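You operate a simulated robot arm through the tools that you are given. There is no shell and no other tool. Be economical: measure what you need, move in short steps, check, and stop when the job is done.

You run a simulated two-armed robot. Do the job below in one go: nothing can be reset, and whatever is moved stays where it is left.

## Task
On the workbench top, fold the grey cloth in half, so that its two long edges meet.

Only the result counts: the job must be done as asked and must still hold three seconds after the hand-in. Knocking over, shifting, dropping, spilling or breaking anything else fails it. Flat cloth is picked up by pressing the open fingertips on it (5 to 10 N) and closing them slowly along it; thin cloth reads only 2 to 8 mm in the jaws.

## Robot
Two 7-joint arms with two-finger parallel grippers on one trunk, on a base that drives. Base frame: it is fixed to the floor where the robot stands at the start and does not move with it; the origin is under the middle of the robot, x ahead of it, y to its left, z up; the surface under the hand at the start is at about z = 800. Lengths are in mm, angles in rad, forces in N, time in s.
The left shoulder is at the start at [20, 170, 1078], the right one opposite. With the tool pointing down near the work surface each hand reaches from about 220 to 680 mm from the robot's upright axis, wherever it stands, measured 20 degrees to its own side. Places, roughly: workbench top [400, -100, 800]. Payload 3.8 kg a hand.
The TCP of each hand is the grasp point between the finger pads, 30 mm short of the fingertips. In the tool frame z runs along the fingers and y along their closing line. The gripper opens to 110 mm. The fingers are 20 mm wide and 10 mm thick; the gripper's body (48 by 112 mm) begins 55 mm behind the TCP.
Orientation is that of the tool frame in the base frame, as a unit quaternion [w, x, y, z]. With the fingers straight down and closing along the base's y, the tool's x points along the base's -x, its y along +y and its z along -z.

## Interface
- The arms move only by the tool apply_moves. It takes "left_rows", "right_rows" or both (then of equal length, played together; a hand with none holds still); each is a list of rows, each a list of 7 numbers: the shift along the base's x, y, z in mm, then the turn, a rotation vector about the base's x, y, z in rad, then the opening, from 0 (shut) to 1 (fully open). In form: [[dx, dy, dz, rx, ry, rz, gripper], ...]. A call has 1 to 8 rows; each row is the pose to reach, as a shift and turn from the pose commanded when the call began. Rows are played at 5 a second. More than 50 mm and 0.15 rad between two rows, or a gripper value outside its range, and nothing of the call is played. A pose out of reach is approached as far as the arm can. The call stops where the force on the tool passes 40 N (or 10 N more than at its start, if that is more) or the arm is blocked; 0.2 s more then pass. The fingers move at their own pace (about 72 mm/s each) and stop on an object; they squeeze with about 43 N. The grip force told is the motor's: it shows also when the fingers shut on nothing. Time passes only in rows, and 0.2 s behind the last, so rows that repeat a pose let the fingers close. It gives the time, the measured TCP pose, the force on the tool (base axes), the opening and the grip force at its end, in the units of the frame above (readings bear some noise), with the torque about the TCP (base axes, N m) and any sound that the robot's microphone picked up.
- Cameras (640 x 400 px; columns grow to the right, rows downward): "scene" is now at [95.1, -15.5, 1209.8]; the picture's right is [-0.15, -0.99, 0.00], its down [-0.70, 0.11, -0.70] and it looks along [0.70, -0.11, -0.71] (base axes); focal length 214 px, centre (320, 200). "left" rides on the left gripper at [72, -17, -103] in its tool frame; the picture's right is [0.23, 0.97, 0.00], its down [-0.76, 0.18, -0.62] and it looks along [-0.61, 0.14, 0.78] (tool axes); focal length 222 px, centre (320, 200). "right" rides on the right gripper at [72, 17, -103] in its tool frame; the picture's right is [-0.23, 0.97, 0.00], its down [-0.76, -0.18, -0.62] and it looks along [-0.61, -0.14, 0.78] (tool axes); focal length 222 px, centre (320, 200). There is no depth. A picture from a camera that has moved, and an enlarged one, comes with that camera's place and axes in the base frame and with its lens. The place of the scene camera against the robot may be out by one fixed shift of up to 12 mm in any direction.
- snapshot(camera): a new picture of that camera. It takes no simulated time.
- raise_lower(by): slides the trunk up (or, below 0, down) by that many mm; the arms and the scene camera ride with it, the base frame stays. It gives what a move gives, with no picture.
- base_move(legs): drives the robot by 1 to 6 legs, each [ahead, turn to the left] in mm and rad, along the robot's own axes; the way and the turn of a leg run together, so that a leg with both is an arc; at most 1500 mm and 3.142 rad a leg. The arms and the cameras ride along, it lands a little off, and it stops where it bumps. It gives what a move gives.
- pan_tilt(pan, tilt): turns the head with the scene camera to pan (to the left, within 1.396 rad either way) and tilt (down, from -0.506 to 1.204), counted from straight ahead of the robot. It gives what a move gives.
- inspect(camera, box): a new picture of the part [left, top, right, bottom] of that camera's present view, enlarged. It takes no simulated time.
- finish_job(): hands the job in; it is judged then, once.

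Work in short steps. Places have to be worked out from the pictures, the camera data and where the tool is seen: move nearer, look again, correct. Check each grasp and each placing, and mend what went wrong. You have 120 turns and 100 pictures in all, those below and enlarged ones among them. Open the grippers and draw the arms clear of the work before you hand the job in, unless the task says otherwise.

The tools are called after "Emit:" as name(argument=value, ...) on one line, values as JSON. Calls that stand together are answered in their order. apply_moves: Moves the arms, as the interface text tells. Its arguments: {"type":"object","properties":{"left_rows":{"type":"array","items":{"type":"array","items":{"type":"number"}}},"right_rows":{"type":"array","items":{"type":"array","items":{"type":"number"}}}},"required":[]} The other tools are called the same way: raise_lower (by) slides the trunk up or down; base_move (legs) drives the base; pan_tilt (pan, tilt) turns the head that bears the scene camera; snapshot (camera) takes a picture; inspect (camera, box) takes an enlarged picture of a part of a camera's view; finish_job () hands the job in.

At the start:

```text
clock: 0.0
left_ee_pos: [548.1, 200.4, 994.5]
left_tool_rot: [0.0, 0.0, 1.0, 0.0]
left_ft_force: [-0.4, 0.1, -0.4]
left_moment: [-0.03, -0.01, -0.03]
left_opening: 110.2
left_gripper_force: 0.1
right_ee_pos: [483.9, -198.7, 1044.1]
right_tool_rot: [-0.001, 0.0, 1.0, 0.0]
right_ft_force: [1.2, 0.1, -1.0]
right_moment: [0.02, 0.02, -0.01]
right_opening: 110.0
right_gripper_force: 0.1
trunk travel left (down, up): [-175.0, 395.0]
robot x, y, heading: [-3.3, 5.1, -0.001]
head pan, tilt: [-0.152, 0.789]
```

scene: 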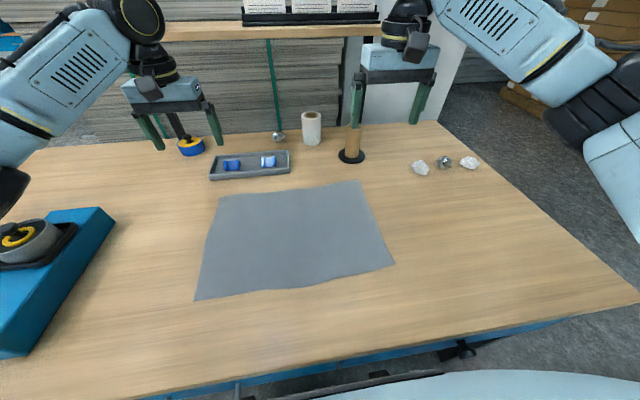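
right: 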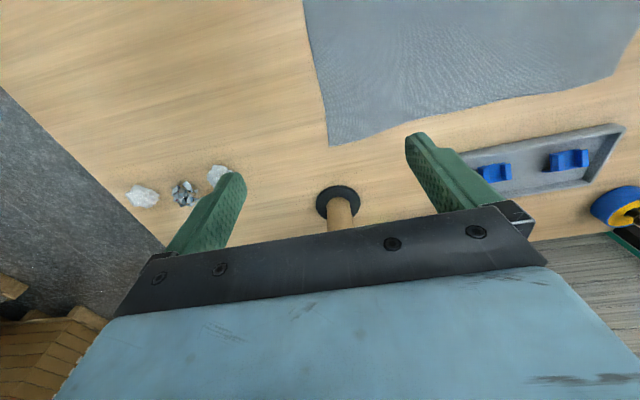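
left: 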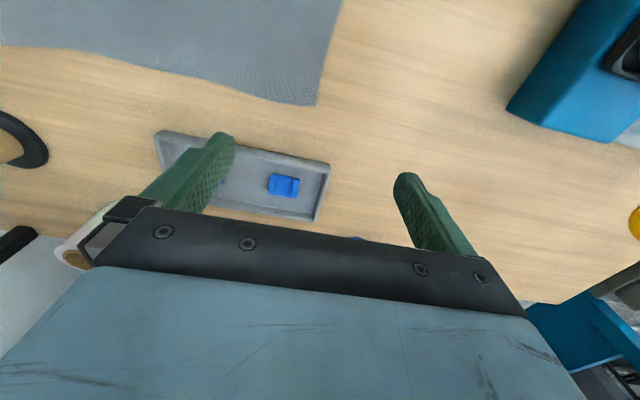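

The pictures put the cloth at about x 283–560 and y −203 to 195, so its long edges run along y. I'll pick up the two near corners with both hands and fold them to the far edge. First I move the hands over the near corners to measure them.

Emit:
apply_moves(left_rows=[[-45, -7, -9, 0, 0, 0, 1], [-90, -14, -18, 0, 0, 0, 1], [-135, -21, -27, 0, 0, 0, 1], [-180, -28, -36, 0, 0, 0, 0.6], [-225, -35, -45, 0, 0, 0, 0.4]], right_rows=[[-32, 6, -19, 0, 0, 0, 1], [-64, 12, -38, 0, 0, 0, 1], [-96, 18, -57, 0, 0, 0, 1], [-128, 24, -76, 0, 0, 0, 0.6], [-160, 29, -94, 0, 0, 0, 0.4]])

Emit:
snapshot(camera="left")

Emit:
snapshot(camera="right")

Emit:
snapshot(camera="scene")

```text
clock: 1.2
left_ee_pos: [324.0, 165.4, 948.1]
left_tool_rot: [0.0, -0.001, 1.0, 0.0]
left_ft_force: [-0.3, -0.5, -0.2]
left_moment: [-0.03, 0.0, 0.02]
left_opening: 44.2
left_gripper_force: 0.1
right_ee_pos: [324.5, -170.2, 949.6]
right_tool_rot: [0.001, 0.0, 1.0, -0.002]
right_ft_force: [0.1, 0.2, -0.1]
right_moment: [0.0, 0.01, 0.05]
right_opening: 43.9
right_gripper_force: 0.1
trunk travel left (down, up): [-175.0, 395.0]
robot x, y, heading: [2.7, 0.8, -0.005]
head pan, tilt: [-0.152, 0.789]
```

```text
96 pictures are left
camera left: at [249.1, 150.6, 1051.0], right [-0.23, 0.97, 0.0], down [0.76, 0.18, 0.62], along [0.61, 0.14, -0.78], focal length 222 px, centre (320, 200)
```

left: 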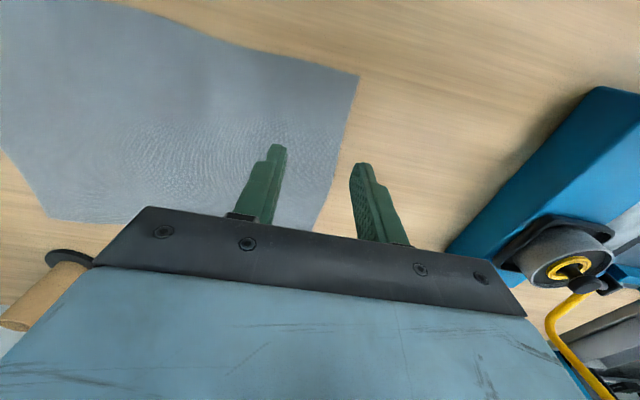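

```text
95 pictures are left
camera right: at [250.9, -152.8, 1053.1], right [0.23, 0.97, 0.0], down [0.76, -0.18, 0.62], along [0.61, -0.14, -0.78], focal length 222 px, centre (320, 200)
```

right: 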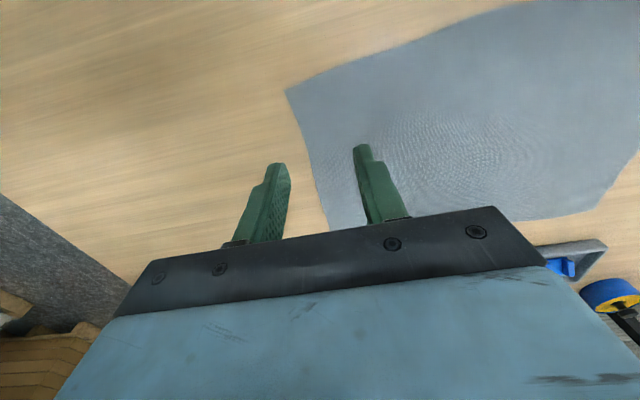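

```text
94 pictures are left
camera scene: at [94.7, -15.6, 1209.8], right [-0.15, -0.99, 0.0], down [-0.7, 0.11, -0.7], along [0.7, -0.11, -0.71], focal length 214 px, centre (320, 200)
```

scene: 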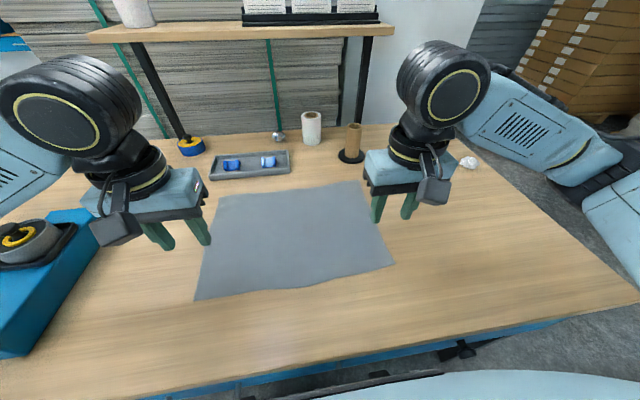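

Measured near corners: left about (281, 197), right about (297, −199). I'll lower both hands just above the cloth, inside those corners and flush with the near edge.

Emit:
apply_moves(left_rows=[[-16, -2, -35, 0, 0, 0, 0.4], [-32, -4, -70, 0, 0, 0, 0.4], [-32, -4, -100, 0, 0, 0, 0.4], [-32, -4, -110, 0, 0, 0, 0.4]], right_rows=[[-10, 4, -35, 0, 0, 0, 0.4], [-20, 7, -70, 0, 0, 0, 0.4], [-20, 7, -100, 0, 0, 0, 0.4], [-20, 7, -111, 0, 0, 0, 0.4]])

Emit:
snapshot(camera="left")

Emit:
snapshot(camera="right")

```text
clock: 2.2
left_ee_pos: [292.6, 162.0, 837.8]
left_tool_rot: [0.0, 0.0, 1.0, 0.0]
left_ft_force: [-0.3, -0.7, 1.5]
left_moment: [-0.02, 0.02, -0.01]
left_opening: 43.9
left_gripper_force: 0.1
right_ee_pos: [305.5, -162.3, 837.5]
right_tool_rot: [-0.001, 0.0, 1.0, 0.001]
right_ft_force: [0.2, 0.2, -0.1]
right_moment: [0.0, -0.03, 0.01]
right_opening: 44.1
right_gripper_force: 0.0
trunk travel left (down, up): [-175.0, 395.0]
robot x, y, heading: [0.2, 1.9, -0.001]
head pan, tilt: [-0.152, 0.789]
```

```text
93 pictures are left
camera left: at [218.3, 146.2, 941.7], right [-0.23, 0.97, 0.0], down [0.76, 0.18, 0.62], along [0.61, 0.14, -0.78], focal length 222 px, centre (320, 200)
```

left: 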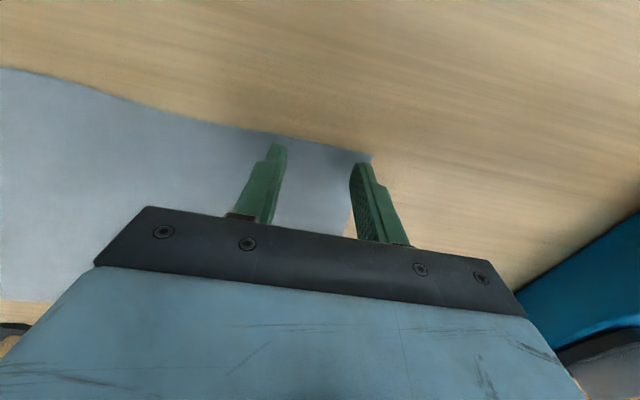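

```text
92 pictures are left
camera right: at [231.3, -144.5, 941.7], right [0.23, 0.97, 0.0], down [0.76, -0.18, 0.62], along [0.61, -0.14, -0.78], focal length 222 px, centre (320, 200)
```

right: 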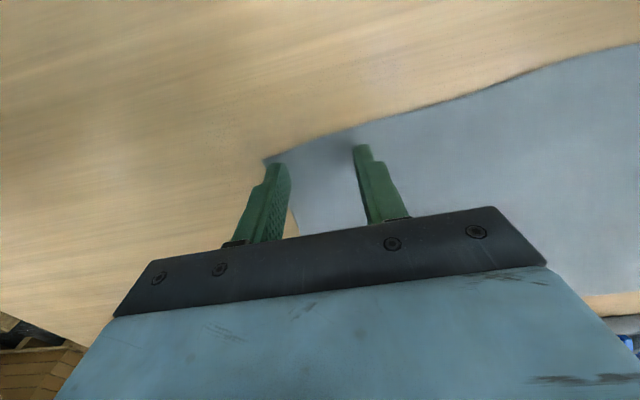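

The corners check out and the fingers sit inside them. Now I press down a little at a time.

Emit:
apply_moves(left_rows=[[0, 0, -4, 0, 0, 0, 0.4], [0, 0, -7, 0, 0, 0, 0.4], [0, 0, -8, 0, 0, 0, 0.4]], right_rows=[[0, 0, -4, 0, 0, 0, 0.4], [0, 0, -7, 0, 0, 0, 0.4], [0, 0, -8, 0, 0, 0, 0.4]])

```text
clock: 3.0
left_ee_pos: [290.9, 161.6, 832.0]
left_tool_rot: [0.002, 0.0, 1.0, 0.0]
left_ft_force: [-0.4, 2.9, 11.5]
left_moment: [0.15, 0.02, 0.02]
left_opening: 44.0
left_gripper_force: 0.1
right_ee_pos: [304.0, -162.2, 830.7]
right_tool_rot: [0.002, 0.0, 1.0, 0.0]
right_ft_force: [-1.1, 0.9, 10.9]
right_moment: [-0.08, 0.03, 0.07]
right_opening: 43.9
right_gripper_force: 0.1
trunk travel left (down, up): [-175.0, 395.0]
robot x, y, heading: [0.7, 3.8, -0.0]
head pan, tilt: [-0.152, 0.789]
```

Contact force is about 11 N on each hand. I ease up slightly and close slowly.

Emit:
apply_moves(left_rows=[[0, 0, 0.6, 0, 0, 0, 0.36], [0, 0, 0.6, 0, 0, 0, 0.31], [0, 0, 0.6, 0, 0, 0, 0.26], [0, 0, 0.6, 0, 0, 0, 0.21], [0, 0, 0.6, 0, 0, 0, 0.15], [0, 0, 0.6, 0, 0, 0, 0.1], [0, 0, 0.6, 0, 0, 0, 0.05], [0, 0, 0.6, 0, 0, 0, 0]], right_rows=[[0, 0, 0.6, 0, 0, 0, 0.36], [0, 0, 0.6, 0, 0, 0, 0.31], [0, 0, 0.6, 0, 0, 0, 0.26], [0, 0, 0.6, 0, 0, 0, 0.21], [0, 0, 0.6, 0, 0, 0, 0.15], [0, 0, 0.6, 0, 0, 0, 0.1], [0, 0, 0.6, 0, 0, 0, 0.05], [0, 0, 0.6, 0, 0, 0, 0]])

Emit:
snapshot(camera="left")

Emit:
snapshot(camera="right")

```text
clock: 4.8
left_ee_pos: [290.6, 162.1, 831.1]
left_tool_rot: [0.001, 0.0, 1.0, -0.001]
left_ft_force: [-0.5, -5.8, 13.8]
left_moment: [-0.14, -0.03, 0.04]
left_opening: 6.2
left_gripper_force: 43.1
right_ee_pos: [304.9, -162.3, 831.9]
right_tool_rot: [0.001, -0.001, 1.0, 0.001]
right_ft_force: [-0.7, 7.5, 15.2]
right_moment: [0.25, 0.18, -0.05]
right_opening: 2.6
right_gripper_force: 43.3
trunk travel left (down, up): [-175.0, 395.0]
robot x, y, heading: [-2.9, -0.4, 0.0]
head pan, tilt: [-0.152, 0.789]
```

```text
91 pictures are left
camera left: at [217.3, 146.0, 934.8], right [-0.23, 0.97, 0.0], down [0.76, 0.18, 0.62], along [0.61, 0.14, -0.78], focal length 222 px, centre (320, 200)
```

left: 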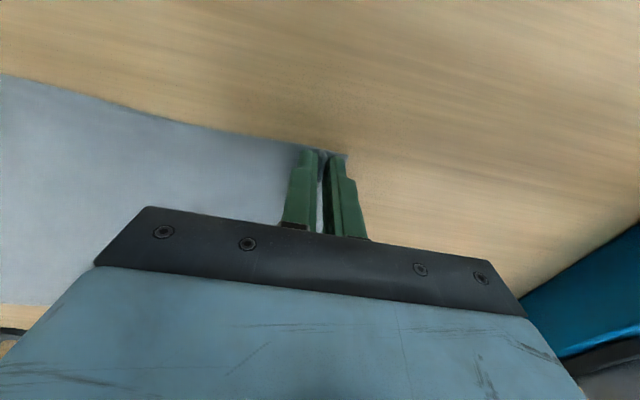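

```text
90 pictures are left
camera right: at [230.8, -144.8, 935.6], right [0.23, 0.97, 0.0], down [0.76, -0.18, 0.62], along [0.61, -0.14, -0.78], focal length 222 px, centre (320, 200)
```

right: 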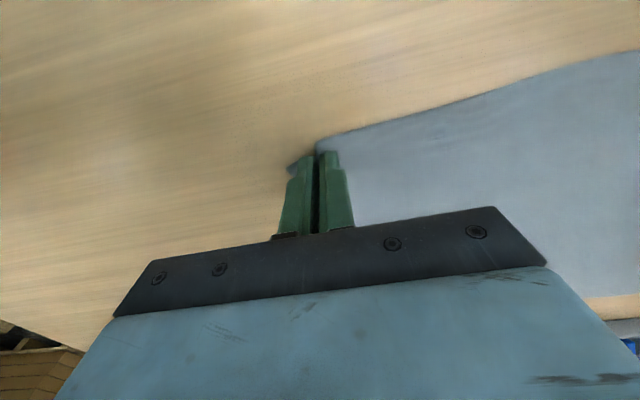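

Both read as cloth in the jaws (6.2 and 2.6 mm). I lift a little to confirm.

Emit:
apply_moves(left_rows=[[0, 0, 10, 0, 0, 0, 0], [5, 0, 25, 0, 0, 0, 0], [10, 0, 45, 0, 0, 0, 0]], right_rows=[[0, 0, 10, 0, 0, 0, 0], [5, 0, 25, 0, 0, 0, 0], [10, 0, 45, 0, 0, 0, 0]])

Emit:
snapshot(camera="left")

Emit:
snapshot(camera="right")

Emit:
snapshot(camera="scene")

```text
clock: 5.6
left_ee_pos: [301.7, 162.8, 875.3]
left_tool_rot: [-0.001, 0.0, 1.0, 0.0]
left_ft_force: [-0.1, -6.9, 0.1]
left_moment: [-0.21, -0.01, 0.04]
left_opening: 6.1
left_gripper_force: 43.1
right_ee_pos: [314.0, -162.1, 875.8]
right_tool_rot: [0.0, 0.0, 1.0, 0.0]
right_ft_force: [0.2, 7.4, 0.2]
right_moment: [0.24, -0.01, -0.03]
right_opening: 2.0
right_gripper_force: 41.5
trunk travel left (down, up): [-175.0, 395.0]
robot x, y, heading: [-1.7, 1.6, -0.002]
head pan, tilt: [-0.152, 0.789]
```

```text
89 pictures are left
camera left: at [227.7, 146.6, 979.0], right [-0.23, 0.97, 0.0], down [0.76, 0.18, 0.62], along [0.61, 0.14, -0.78], focal length 222 px, centre (320, 200)
```

left: 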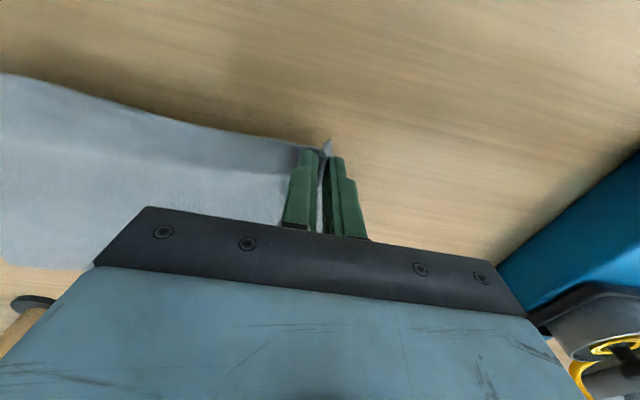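

```text
88 pictures are left
camera right: at [241.0, -144.4, 980.2], right [0.23, 0.97, 0.0], down [0.76, -0.18, 0.62], along [0.61, -0.14, -0.78], focal length 222 px, centre (320, 200)
```

right: 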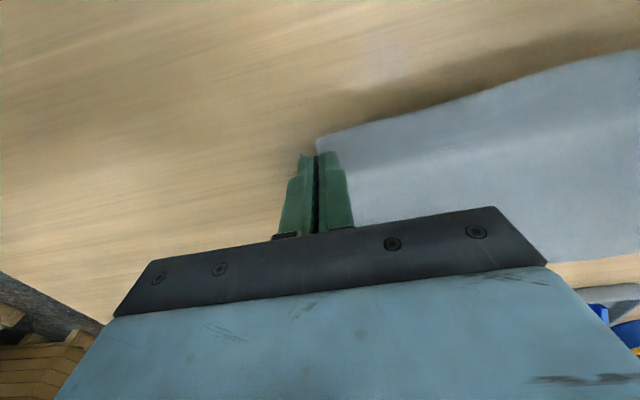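

```text
87 pictures are left
camera scene: at [95.1, -15.5, 1209.7], right [-0.15, -0.99, 0.0], down [-0.7, 0.11, -0.7], along [0.7, -0.11, -0.71], focal length 214 px, centre (320, 200)
```

scene: 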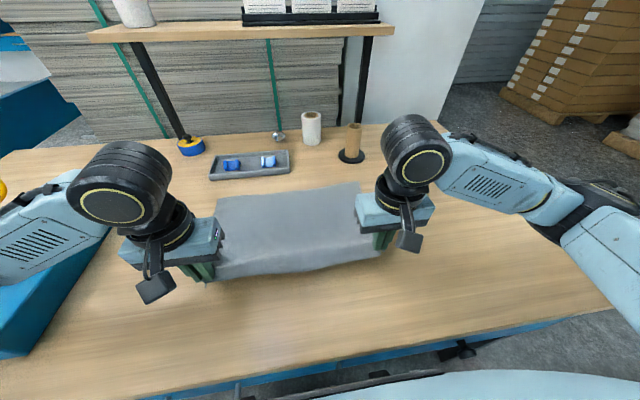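

Both corners are held. Next I arc them over the fold line. I pitch the hands as I go, so the fingers end up pointing back along −x and the edge strip isn't left curled under.

Emit:
apply_moves(left_rows=[[13, -1, 20, 0, 0.05, 0, 0], [26, -2, 39, 0, 0.1, 0, 0], [46, -3, 52, 0, 0.18, 0, 0], [66, -3, 63, 0, 0.25, 0, 0], [90, -3, 70, 0, 0.33, 0, 0], [113, -3, 73, 0, 0.4, 0, 0], [136, -3, 72, 0, 0.48, 0, 0], [159, -3, 69, 0, 0.55, 0, 0]], right_rows=[[13, 1, 20, 0, 0.05, 0, 0], [26, 2, 39, 0, 0.1, 0, 0], [46, 3, 52, 0, 0.18, 0, 0], [66, 3, 63, 0, 0.25, 0, 0], [90, 3, 70, 0, 0.33, 0, 0], [114, 3, 73, 0, 0.4, 0, 0], [138, 3, 72, 0, 0.48, 0, 0], [161, 3, 69, 0, 0.55, 0, 0]])

Emit:
snapshot(camera="left")

Emit:
snapshot(camera="right")

Emit:
snapshot(camera="scene")

```text
clock: 7.4
left_ee_pos: [460.2, 157.6, 945.0]
left_tool_rot: [-0.272, 0.0, 0.962, -0.001]
left_ft_force: [1.0, -2.0, -0.9]
left_moment: [-0.09, -0.01, 0.03]
left_opening: 5.6
left_gripper_force: 42.9
right_ee_pos: [475.2, -160.4, 944.0]
right_tool_rot: [-0.272, -0.001, 0.962, -0.001]
right_ft_force: [-0.1, 2.2, -0.6]
right_moment: [0.07, -0.01, -0.04]
right_opening: 2.0
right_gripper_force: 42.0
trunk travel left (down, up): [-175.0, 395.0]
robot x, y, heading: [1.6, -0.3, -0.003]
head pan, tilt: [-0.152, 0.789]
```

```text
86 pictures are left
camera left: at [452.1, 143.0, 1071.1], right [-0.19, 0.97, 0.12], down [0.98, 0.18, 0.13], along [0.11, 0.14, -0.98], focal length 222 px, centre (320, 200)
```

left: 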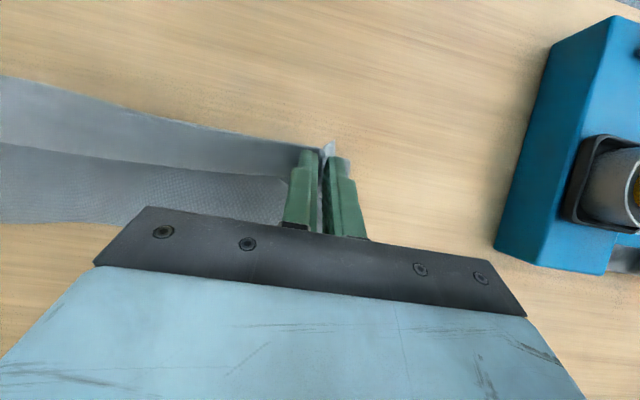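

```text
85 pictures are left
camera right: at [467.9, -142.4, 1071.6], right [0.19, 0.97, -0.12], down [0.98, -0.18, 0.13], along [0.11, -0.14, -0.98], focal length 222 px, centre (320, 200)
```

right: 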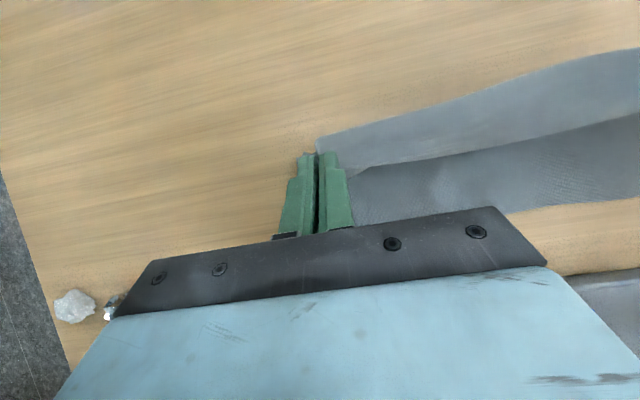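

```text
84 pictures are left
camera scene: at [95.6, -15.4, 1209.7], right [-0.15, -0.99, 0.0], down [-0.7, 0.11, -0.7], along [0.7, -0.11, -0.71], focal length 214 px, centre (320, 200)
```

scene: 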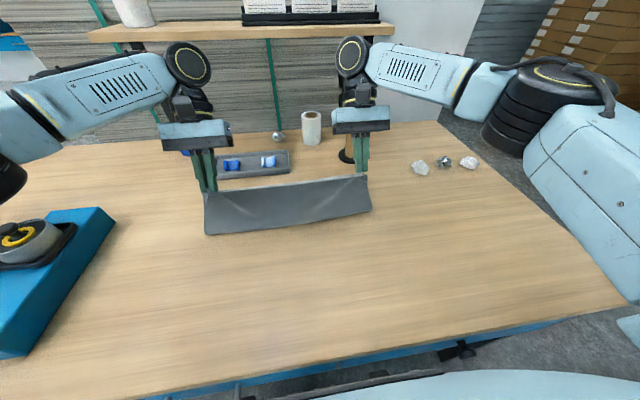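

The fold is forming well. Now I bring the edge down toward the far edge. The right hand's tilt stays limited to clear the wooden peg behind it.

Emit:
apply_moves(left_rows=[[24, 0, -9, 0, 0.05, 0, 0], [48, 0, -21, 0, 0.1, 0, 0], [65, 0, -36, 0, 0.14, 0, 0], [80, 0, -52, 0, 0.17, 0, 0], [91, 1, -70, 0, 0.21, 0, 0], [99, 2, -89, 0, 0.25, 0, 0], [109, 3, -110, 0, 0.25, 0, 0]], right_rows=[[24, 0, -8, 0, 0.03, 0, 0], [47, 0, -19, 0, 0.05, 0, 0], [63, 0, -33, 0, 0.05, 0, 0], [77, 0, -49, 0, 0.05, 0, 0], [87, -1, -66, 0, 0.05, 0, 0], [95, -2, -84, 0, 0.05, 0, 0], [104, -3, -105, 0, 0.05, 0, 0]])

Emit:
snapshot(camera="left")

Emit:
snapshot(camera="right")

Emit:
snapshot(camera="scene")

```text
clock: 9.0
left_ee_pos: [491.5, 170.8, 841.4]
left_tool_rot: [-0.389, 0.002, 0.921, -0.002]
left_ft_force: [0.4, -8.7, 1.0]
left_moment: [-0.23, -0.02, 0.23]
left_opening: 5.8
left_gripper_force: 42.9
left hand out of reach, approached as far as the arm can: row 3, 4, 5, 6, 7
right_ee_pos: [526.3, -155.1, 854.3]
right_tool_rot: [-0.297, -0.002, 0.955, 0.002]
right_ft_force: [-0.6, 8.4, -0.4]
right_moment: [0.25, -0.01, -0.14]
right_opening: 1.5
right_gripper_force: 41.5
right hand out of reach, approached as far as the arm can: row 3, 4, 5, 6, 7
trunk travel left (down, up): [-175.0, 395.0]
robot x, y, heading: [2.3, -3.1, 0.002]
head pan, tilt: [-0.152, 0.789]
```

```text
83 pictures are left
camera left: at [514.4, 156.0, 965.1], right [-0.16, 0.97, 0.16], down [0.98, 0.18, -0.11], along [-0.14, 0.14, -0.98], focal length 222 px, centre (320, 200)
```

left: 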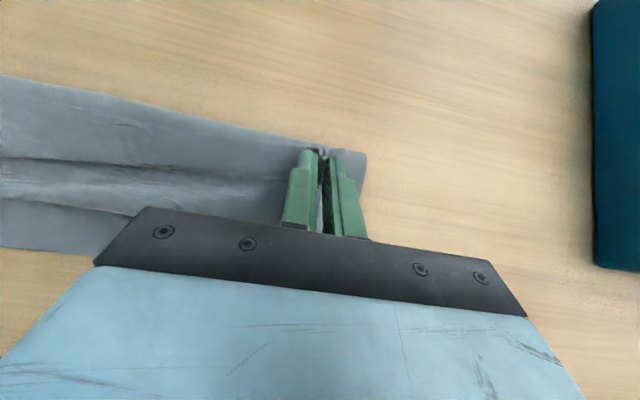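

```text
82 pictures are left
camera right: at [524.9, -136.9, 980.6], right [0.18, 0.97, -0.12], down [0.98, -0.17, 0.08], along [0.06, -0.14, -0.99], focal length 222 px, centre (320, 200)
```

right: 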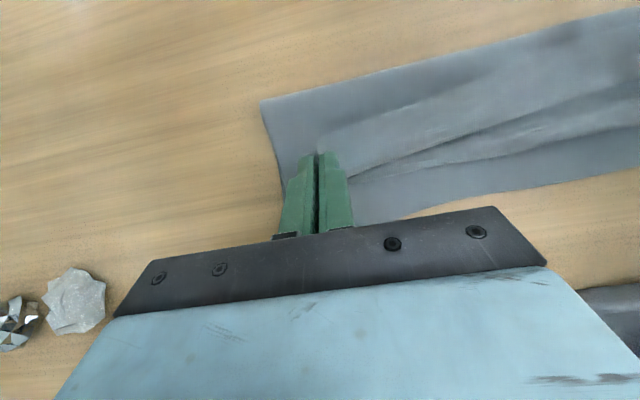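

```text
81 pictures are left
camera scene: at [96.5, -14.9, 1209.5], right [-0.15, -0.99, 0.0], down [-0.7, 0.11, -0.7], along [0.7, -0.11, -0.71], focal length 214 px, centre (320, 200)
```

scene: 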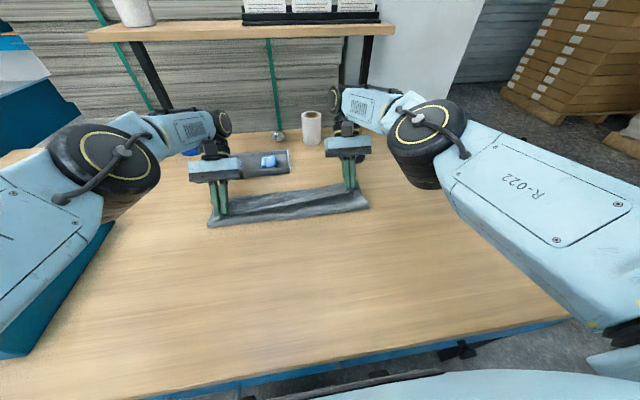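

The tilted pose is out of reach from here. I look down to see how much room the base has in front of the bench.

Emit:
pan_tilt(pan=0, tilt=1.2)

Emit:
snapshot(camera="scene")

```text
clock: 9.9
left_ee_pos: [490.2, 171.9, 842.1]
left_tool_rot: [-0.389, 0.001, 0.921, 0.0]
left_ft_force: [1.6, -12.9, 1.0]
left_moment: [-0.29, -0.01, 0.27]
left_opening: 6.3
left_gripper_force: 43.1
right_ee_pos: [526.0, -156.2, 855.9]
right_tool_rot: [-0.297, 0.0, 0.955, 0.001]
right_ft_force: [-2.3, 11.5, -0.6]
right_moment: [0.33, 0.04, -0.23]
right_opening: 2.0
right_gripper_force: 41.3
trunk travel left (down, up): [-175.0, 395.0]
robot x, y, heading: [1.9, 0.8, -0.0]
head pan, tilt: [0.0, 1.201]
```

```text
80 pictures are left
camera scene: at [70.8, -3.3, 1181.3], right [0.0, -1.0, 0.0], down [-0.93, 0.0, -0.36], along [0.36, 0.0, -0.93], focal length 214 px, centre (320, 200)
```

scene: 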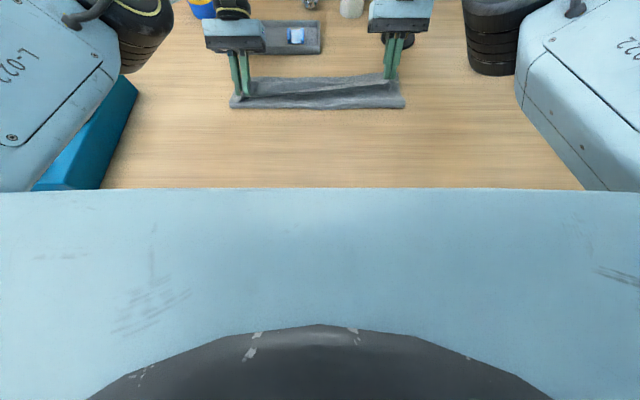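

That shows no clearance for the base, so I won't drive. I'll lower the tilt a bit to reach further, set the edge down short of the far edge, then regrasp it from above and draw it the rest of the way.

Emit:
apply_moves(left_rows=[[-20, 0, 5, 0, -0.12, 0, 0], [-39, 0, 5, 0, -0.25, 0, 0], [-39, 0, 3, 0, -0.25, 0, 0]], right_rows=[[-15, 0, 0, 0, -0.05, 0, 0], [-29, 0, 0, 0, -0.1, 0, 0], [-29, 0, -2, 0, -0.1, 0, 0]])

Emit:
pan_tilt(pan=-0.05, tilt=0.8)

Emit:
snapshot(camera="scene")

Emit:
snapshot(camera="left")

Emit:
snapshot(camera="right")

```text
clock: 10.7
left_ee_pos: [452.7, 172.4, 845.8]
left_tool_rot: [-0.271, -0.001, 0.963, -0.001]
left_ft_force: [2.2, -13.9, 0.6]
left_moment: [-0.4, -0.07, 0.22]
left_opening: 2.6
left_gripper_force: 43.0
right_ee_pos: [496.9, -155.4, 853.0]
right_tool_rot: [-0.246, 0.0, 0.969, 0.001]
right_ft_force: [-2.0, 13.0, 0.0]
right_moment: [0.36, 0.05, -0.15]
right_opening: 1.4
right_gripper_force: 41.5
trunk travel left (down, up): [-175.0, 395.0]
robot x, y, heading: [1.8, -4.2, -0.002]
head pan, tilt: [0.0, 1.201]
```

```text
clock: 11.5
left_ee_pos: [452.8, 172.0, 844.8]
left_tool_rot: [-0.272, 0.0, 0.962, 0.0]
left_ft_force: [1.8, -14.2, 0.6]
left_moment: [-0.43, -0.05, 0.23]
left_opening: 2.4
left_gripper_force: 42.2
right_ee_pos: [497.3, -156.5, 853.8]
right_tool_rot: [-0.247, -0.001, 0.969, 0.0]
right_ft_force: [-2.1, 15.7, -0.9]
right_moment: [0.4, 0.08, -0.18]
right_opening: 1.6
right_gripper_force: 41.6
trunk travel left (down, up): [-175.0, 395.0]
robot x, y, heading: [-0.7, -1.1, 0.002]
head pan, tilt: [-0.051, 0.799]
```

```text
79 pictures are left
camera scene: at [95.4, -7.4, 1208.9], right [-0.05, -1.0, 0.0], down [-0.72, 0.04, -0.7], along [0.7, -0.04, -0.72], focal length 214 px, centre (320, 200)
```

scene: 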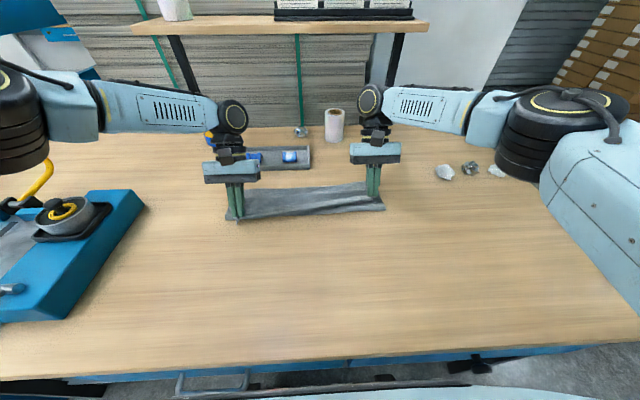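

```text
78 pictures are left
camera left: at [443.7, 156.6, 971.0], right [-0.19, 0.97, 0.12], down [0.97, 0.18, 0.13], along [0.11, 0.14, -0.98], focal length 222 px, centre (320, 200)
```

left: 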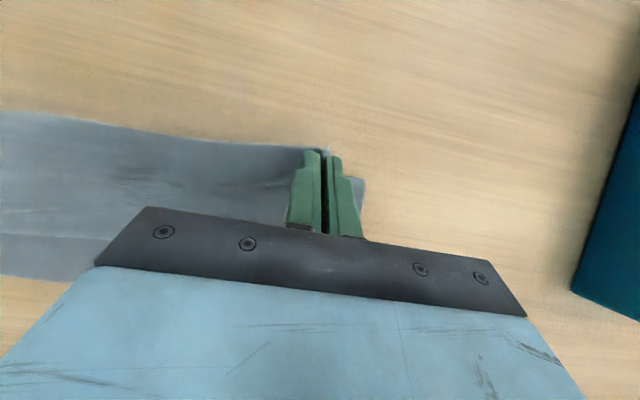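

```text
77 pictures are left
camera right: at [482.1, -139.1, 978.9], right [0.2, 0.97, -0.11], down [0.97, -0.18, 0.18], along [0.16, -0.14, -0.98], focal length 222 px, centre (320, 200)
```

right: 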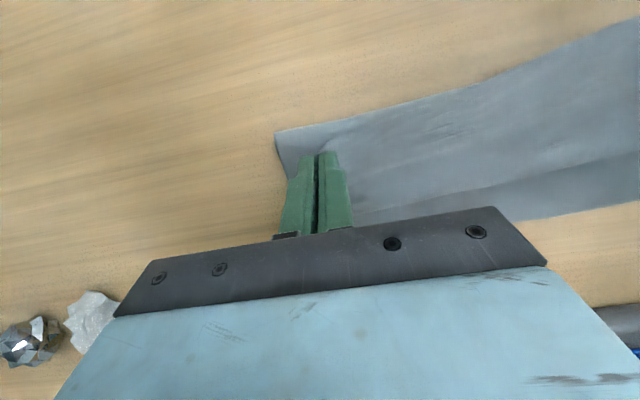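

The left hand lags, which stretches the cloth diagonally (14 N). I bring it forward and inward with a smaller tilt, so both sides are level.

Emit:
apply_moves(left_rows=[[10, -8, 5, 0, -0.05, 0, 0], [30, -12, 8, 0, -0.1, 0, 0], [50, -12, 5, 0, -0.1, 0, 0], [65, -12, 0, 0, -0.1, 0, 0], [78, -12, -5, 0, -0.1, 0, 0]], right_rows=[[0, 2, 0, 0, -0.05, 0, 0], [10, 2, 0, 0, -0.05, 0, 0], [22, 0, 0, 0, -0.05, 0, 0], [35, 0, -5, 0, -0.05, 0, 0], [48, 0, -14, 0, -0.05, 0, 0]])

Emit:
snapshot(camera="left")

Emit:
snapshot(camera="right")

Emit:
inspect(camera="scene", box=[180, 110, 440, 272])

```text
clock: 12.7
left_ee_pos: [529.8, 161.2, 840.7]
left_tool_rot: [-0.224, 0.0, 0.975, 0.0]
left_ft_force: [0.5, -0.1, -0.5]
left_moment: [-0.03, 0.01, 0.04]
left_opening: 2.7
left_gripper_force: 42.4
right_ee_pos: [545.1, -156.4, 838.8]
right_tool_rot: [-0.223, 0.0, 0.975, 0.0]
right_ft_force: [-0.1, 1.4, 1.3]
right_moment: [0.02, -0.02, 0.01]
right_opening: 1.6
right_gripper_force: 41.5
trunk travel left (down, up): [-175.0, 395.0]
robot x, y, heading: [0.2, 1.2, 0.002]
head pan, tilt: [-0.051, 0.799]
```

```text
76 pictures are left
camera left: at [508.7, 145.8, 965.1], right [-0.2, 0.97, 0.1], down [0.96, 0.18, 0.23], along [0.21, 0.14, -0.97], focal length 222 px, centre (320, 200)
```

left: 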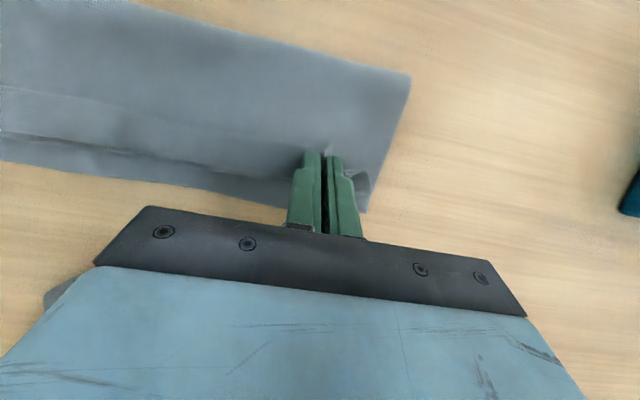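

```text
75 pictures are left
camera right: at [524.0, -139.6, 964.3], right [0.2, 0.97, -0.1], down [0.96, -0.18, 0.23], along [0.21, -0.14, -0.97], focal length 222 px, centre (320, 200)
```

right: 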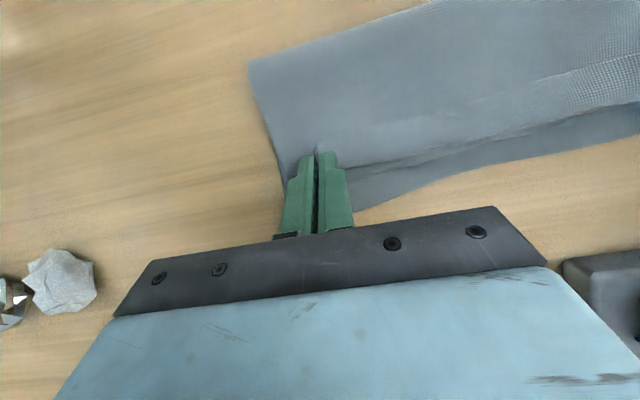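

```text
2.46 times, centred on (310, 191) of scene
camera zoom: at [95.6, -7.1, 1208.9], right [-0.05, -1.0, 0.0], down [-0.72, 0.04, -0.7], along [0.7, -0.04, -0.72], focal length 528 px, centre (345, 222)
```

zoom: 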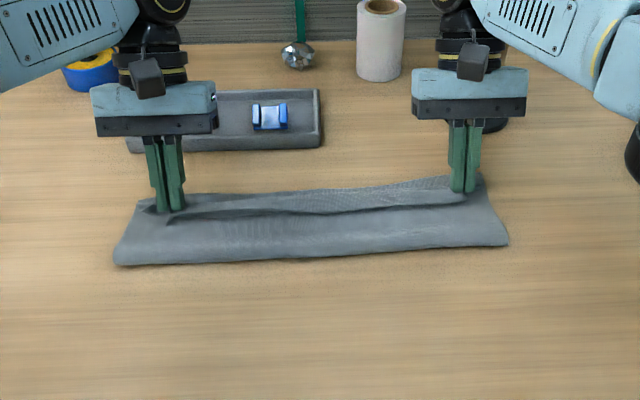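

The edge is now nearly over the far edge (left far corner about x 546–558, right 571). I carry it the last stretch and lower it to touch.

Emit:
apply_moves(left_rows=[[10, 0, 0, 0, 0, 0, 0], [22, 2, -4, 0, 0, 0, 0], [24, 3, -9, 0, 0, 0, 0]], right_rows=[[12, 0, 0, 0, 0, 0, 0], [26, -2, -3, 0, 0, 0, 0], [28, -3, -7, 0, 0, 0, 0]])

Emit:
snapshot(camera="left")

Emit:
snapshot(camera="right")

Emit:
inspect(camera="scene", box=[180, 110, 440, 272])

```text
clock: 13.5
left_ee_pos: [549.5, 162.1, 834.6]
left_tool_rot: [-0.222, 0.002, 0.975, -0.001]
left_ft_force: [0.6, -8.6, 14.6]
left_moment: [-0.28, 0.04, 0.1]
left_opening: 2.4
left_gripper_force: 42.5
right_ee_pos: [550.1, -161.2, 838.1]
right_tool_rot: [-0.223, -0.001, 0.975, 0.001]
right_ft_force: [-0.9, 4.8, 0.8]
right_moment: [0.14, 0.01, -0.07]
right_opening: 1.8
right_gripper_force: 42.0
right hand out of reach, approached as far as the arm can: row 1, 2, 3
trunk travel left (down, up): [-175.0, 395.0]
robot x, y, heading: [-5.2, -0.7, 0.001]
head pan, tilt: [-0.051, 0.799]
```

```text
73 pictures are left
camera left: at [529.0, 147.2, 959.2], right [-0.2, 0.97, 0.09], down [0.96, 0.17, 0.23], along [0.21, 0.14, -0.97], focal length 222 px, centre (320, 200)
```

left: 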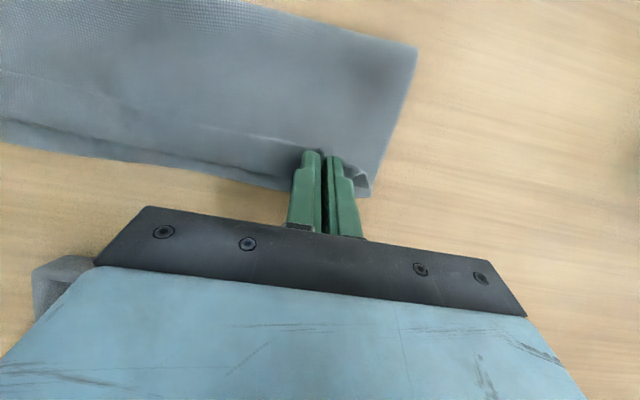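

```text
72 pictures are left
camera right: at [529.4, -144.2, 963.3], right [0.2, 0.97, -0.1], down [0.96, -0.18, 0.23], along [0.21, -0.14, -0.97], focal length 222 px, centre (320, 200)
```

right: 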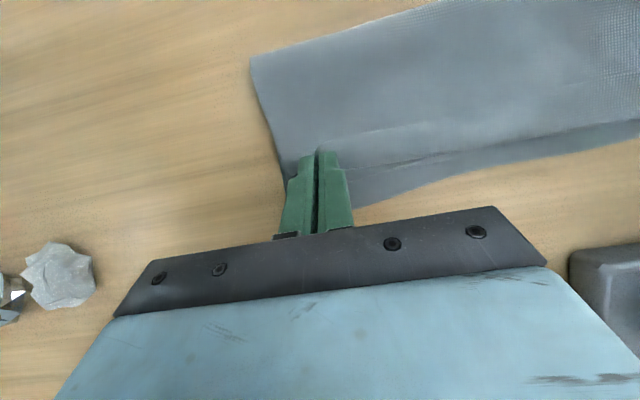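

```text
2.46 times, centred on (310, 191) of scene
camera zoom: at [94.3, -8.0, 1209.3], right [-0.05, -1.0, 0.0], down [-0.72, 0.04, -0.7], along [0.7, -0.04, -0.72], focal length 528 px, centre (345, 222)
```

zoom: 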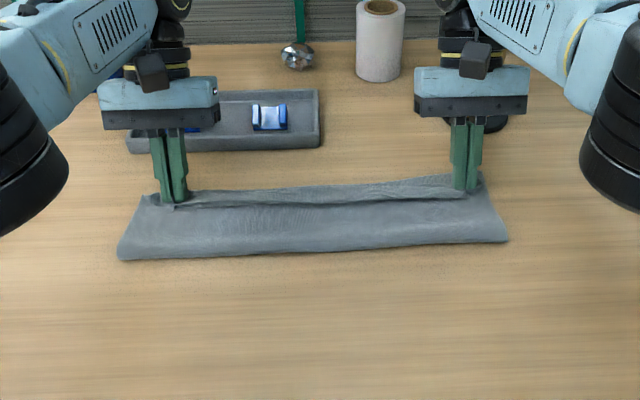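

The left edge is in place, but the right hand is at its reach limit with this tilt. I take tilt off the right hand and carry its corner the remaining 25 mm.

Emit:
apply_moves(left_rows=[[0, -1, 1, 0, 0, 0, 0], [0, -2, 2, 0, 0, 0, 0], [0, -2, 2, 0, 0, 0, 0], [0, -2, 2, 0, 0, 0, 0]], right_rows=[[0, 0, 3, 0, -0.14, 0, 0], [3, 0, 4, 0, -0.28, 0, 0], [12, 0, 3, 0, -0.32, 0, 0], [20, 0, -2, 0, -0.32, 0, 0]])

Emit:
snapshot(camera="right")

Emit:
inspect(camera="scene", box=[180, 110, 440, 272])

```text
clock: 14.5
left_ee_pos: [549.7, 162.7, 833.3]
left_tool_rot: [-0.221, 0.001, 0.975, 0.0]
left_ft_force: [3.1, -13.5, 22.7]
left_moment: [-0.41, 0.03, 0.15]
left_opening: 2.5
left_gripper_force: 42.0
left hand out of reach, approached as far as the arm can: row 2, 3, 4
right_ee_pos: [568.4, -163.1, 836.8]
right_tool_rot: [-0.064, 0.0, 0.998, 0.001]
right_ft_force: [-1.6, 7.8, 3.3]
right_moment: [0.27, 0.06, 0.0]
right_opening: 1.6
right_gripper_force: 41.1
trunk travel left (down, up): [-175.0, 395.0]
robot x, y, heading: [-2.6, -0.1, -0.005]
head pan, tilt: [-0.051, 0.799]
```

```text
70 pictures are left
camera right: at [510.6, -144.7, 948.8], right [0.22, 0.97, -0.03], down [0.83, -0.18, 0.52], along [0.5, -0.14, -0.85], focal length 222 px, centre (320, 200)
```

right: 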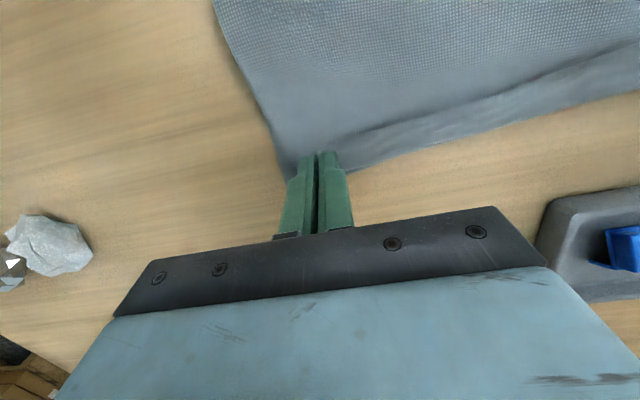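

```text
2.46 times, centred on (310, 191) of scene
camera zoom: at [93.6, -8.3, 1209.2], right [-0.05, -1.0, 0.0], down [-0.71, 0.04, -0.7], along [0.7, -0.03, -0.72], focal length 528 px, centre (345, 222)
```

zoom: 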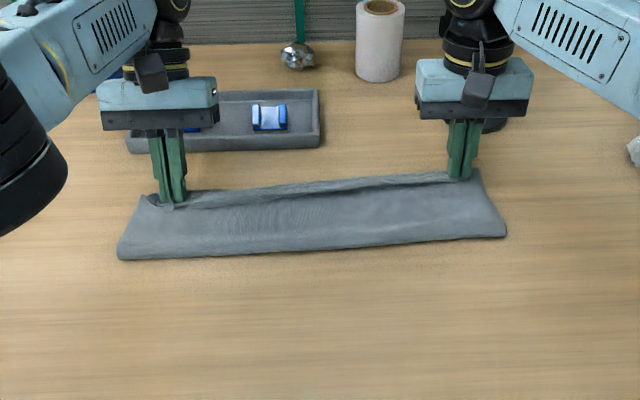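

The edge now lies near the far edge on both sides. I settle the tips lightly on the cloth, open to spread the rucks, then lift clear.

Emit:
apply_moves(left_rows=[[-2, 0, 3, 0, 0, 0, 0], [-2, 0, 3, 0, 0, 0, 0.1], [-2, 0, 3, 0, 0, 0, 0.2], [-2, 0, 4, 0, 0, 0, 0.3], [-2, 0, 4, 0, 0, 0, 0.4]], right_rows=[[0, 0, -4, 0, 0, 0, 0], [0, 0, -5, 0, 0, 0, 0.1], [0, 0, -5, 0, 0, 0, 0.2], [0, 0, -5, 0, 0, 0, 0.3], [0, 0, -5, 0, 0, 0, 0.4]])

Emit:
apply_moves(left_rows=[[0, 0, 15, 0, 0, 0, 0.4], [0, 0, 45, 0, 0, 0, 0.4], [0, 0, 80, 0, 0, 0, 0.4]], right_rows=[[0, 0, 15, 0, 0, 0, 0.4], [0, 0, 45, 0, 0, 0, 0.4], [0, 0, 80, 0, 0, 0, 0.4]])

Emit:
snapshot(camera="left")

Emit:
snapshot(camera="right")

Emit:
inspect(camera="scene", box=[180, 110, 440, 272])

```text
clock: 15.7
left_ee_pos: [547.3, 166.5, 836.6]
left_tool_rot: [-0.223, 0.0, 0.975, 0.001]
left_ft_force: [-0.1, -0.9, -1.2]
left_moment: [-0.01, 0.06, 0.01]
left_opening: 44.1
left_gripper_force: 0.0
right_ee_pos: [570.0, -159.9, 833.6]
right_tool_rot: [-0.063, -0.001, 0.998, 0.0]
right_ft_force: [-0.1, 6.5, 26.1]
right_moment: [-0.43, -0.11, 0.07]
right_opening: 40.1
right_gripper_force: 0.0
trunk travel left (down, up): [-175.0, 395.0]
robot x, y, heading: [-0.4, -1.8, -0.001]
head pan, tilt: [-0.051, 0.799]
```

```text
clock: 16.5
left_ee_pos: [555.8, 162.4, 901.5]
left_tool_rot: [-0.217, 0.001, 0.976, -0.001]
left_ft_force: [0.2, -0.4, -0.5]
left_moment: [0.02, 0.01, 0.0]
left_opening: 44.2
left_gripper_force: 0.0
left hand out of reach, approached as far as the arm can: row 2, 3
right_ee_pos: [570.0, -162.1, 910.3]
right_tool_rot: [-0.065, 0.0, 0.998, -0.001]
right_ft_force: [-0.2, 1.1, 0.5]
right_moment: [-0.04, 0.0, -0.02]
right_opening: 44.0
right_gripper_force: 0.1
trunk travel left (down, up): [-175.0, 395.0]
robot x, y, heading: [2.3, -1.4, -0.0]
head pan, tilt: [-0.051, 0.799]
```

```text
68 pictures are left
camera left: at [533.1, 146.9, 1025.5], right [-0.2, 0.97, 0.1], down [0.95, 0.18, 0.24], along [0.22, 0.14, -0.97], focal length 222 px, centre (320, 200)
```

left: 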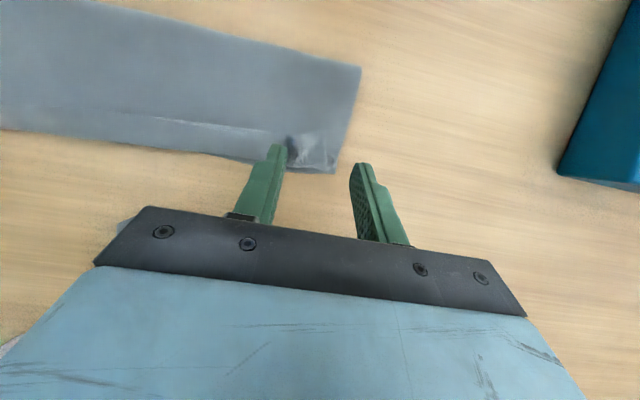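

```text
67 pictures are left
camera right: at [511.2, -144.2, 1022.7], right [0.22, 0.97, -0.03], down [0.84, -0.18, 0.52], along [0.5, -0.14, -0.85], focal length 222 px, centre (320, 200)
```

right: 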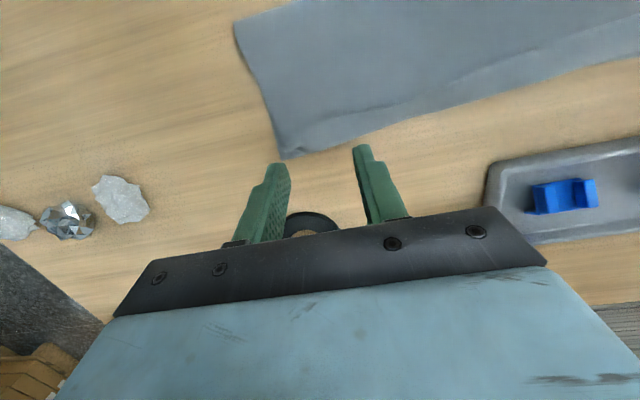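

```text
2.46 times, centred on (310, 191) of scene
camera zoom: at [95.2, -7.3, 1208.9], right [-0.05, -1.0, 0.0], down [-0.72, 0.04, -0.7], along [0.7, -0.04, -0.72], focal length 528 px, centre (345, 222)
```

zoom: 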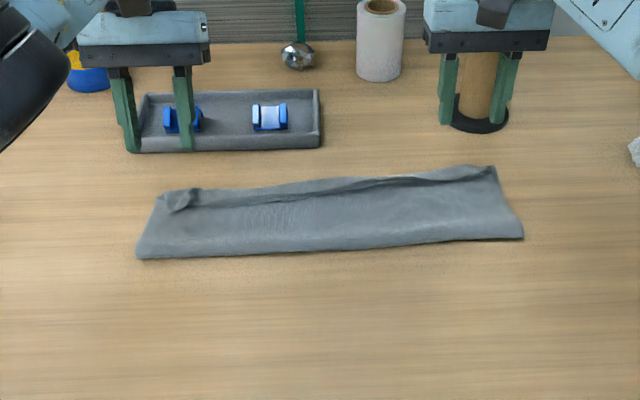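

The edges are released and the fold is mostly there, with a small curl at the far left corner. I draw both hands back and look closely.

Emit:
apply_moves(left_rows=[[-10, 0, 15, 0, -0.11, 0, 0.4], [-30, 0, 35, 0, -0.22, 0, 0.4], [-60, 0, 60, 0, -0.33, 0, 0.4], [-90, 0, 80, 0, -0.44, 0, 0.4], [-120, 0, 95, 0, -0.44, 0, 0.4]], right_rows=[[-10, 0, 15, 0, -0.05, 0, 0.4], [-40, 0, 35, 0, -0.13, 0, 0.4], [-70, 0, 60, 0, -0.13, 0, 0.4], [-100, 0, 80, 0, -0.13, 0, 0.4], [-130, 0, 95, 0, -0.13, 0, 0.4]])

Emit:
snapshot(camera="left")

Emit:
snapshot(camera="right")

Emit:
inspect(camera="scene", box=[220, 150, 420, 275])

```text
clock: 17.7
left_ee_pos: [611.9, 155.8, 1026.4]
left_tool_rot: [0.004, -0.004, 1.0, -0.002]
left_ft_force: [0.0, 0.5, -0.4]
left_moment: [-0.02, -0.04, -0.03]
left_opening: 43.9
left_gripper_force: 0.0
left hand out of reach, approached as far as the arm can: row 1, 2, 3, 4, 5
right_ee_pos: [439.2, -161.7, 1007.5]
right_tool_rot: [0.0, 0.0, 1.0, -0.002]
right_ft_force: [-0.6, -0.2, 0.1]
right_moment: [0.02, -0.03, -0.01]
right_opening: 43.9
right_gripper_force: 0.0
trunk travel left (down, up): [-175.0, 395.0]
robot x, y, heading: [2.5, -3.8, -0.004]
head pan, tilt: [-0.051, 0.799]
```

```text
65 pictures are left
camera left: at [536.7, 140.0, 1129.3], right [-0.24, 0.97, -0.01], down [0.75, 0.19, 0.63], along [0.61, 0.14, -0.78], focal length 222 px, centre (320, 200)
```

left: 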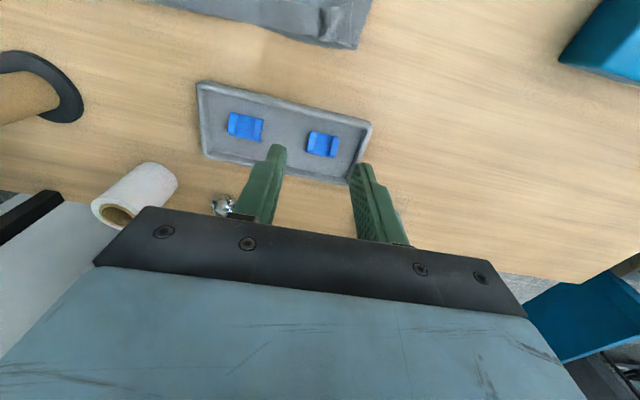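

```text
64 pictures are left
camera right: at [365.7, -143.5, 1110.6], right [0.23, 0.97, 0.0], down [0.76, -0.18, 0.63], along [0.61, -0.14, -0.78], focal length 222 px, centre (320, 200)
```

right: 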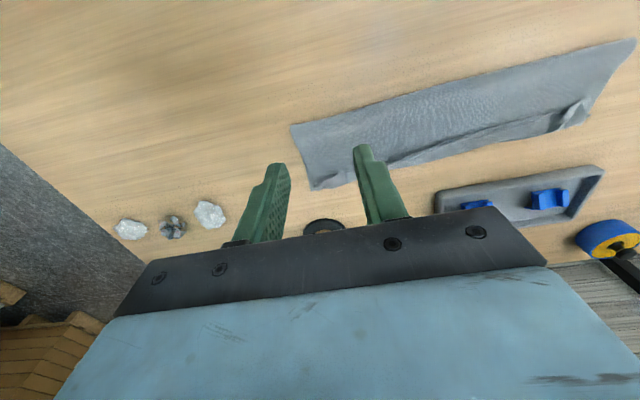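

```text
3.20 times, centred on (320, 212) of scene
camera zoom: at [92.6, -6.8, 1209.3], right [-0.05, -1.0, 0.0], down [-0.71, 0.04, -0.7], along [0.7, -0.04, -0.71], focal length 686 px, centre (320, 160)
```

zoom: 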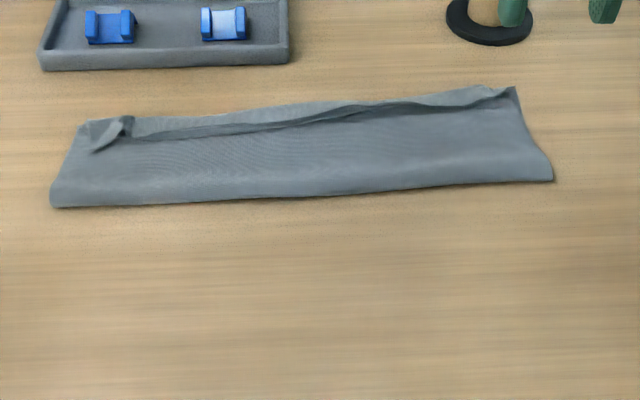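

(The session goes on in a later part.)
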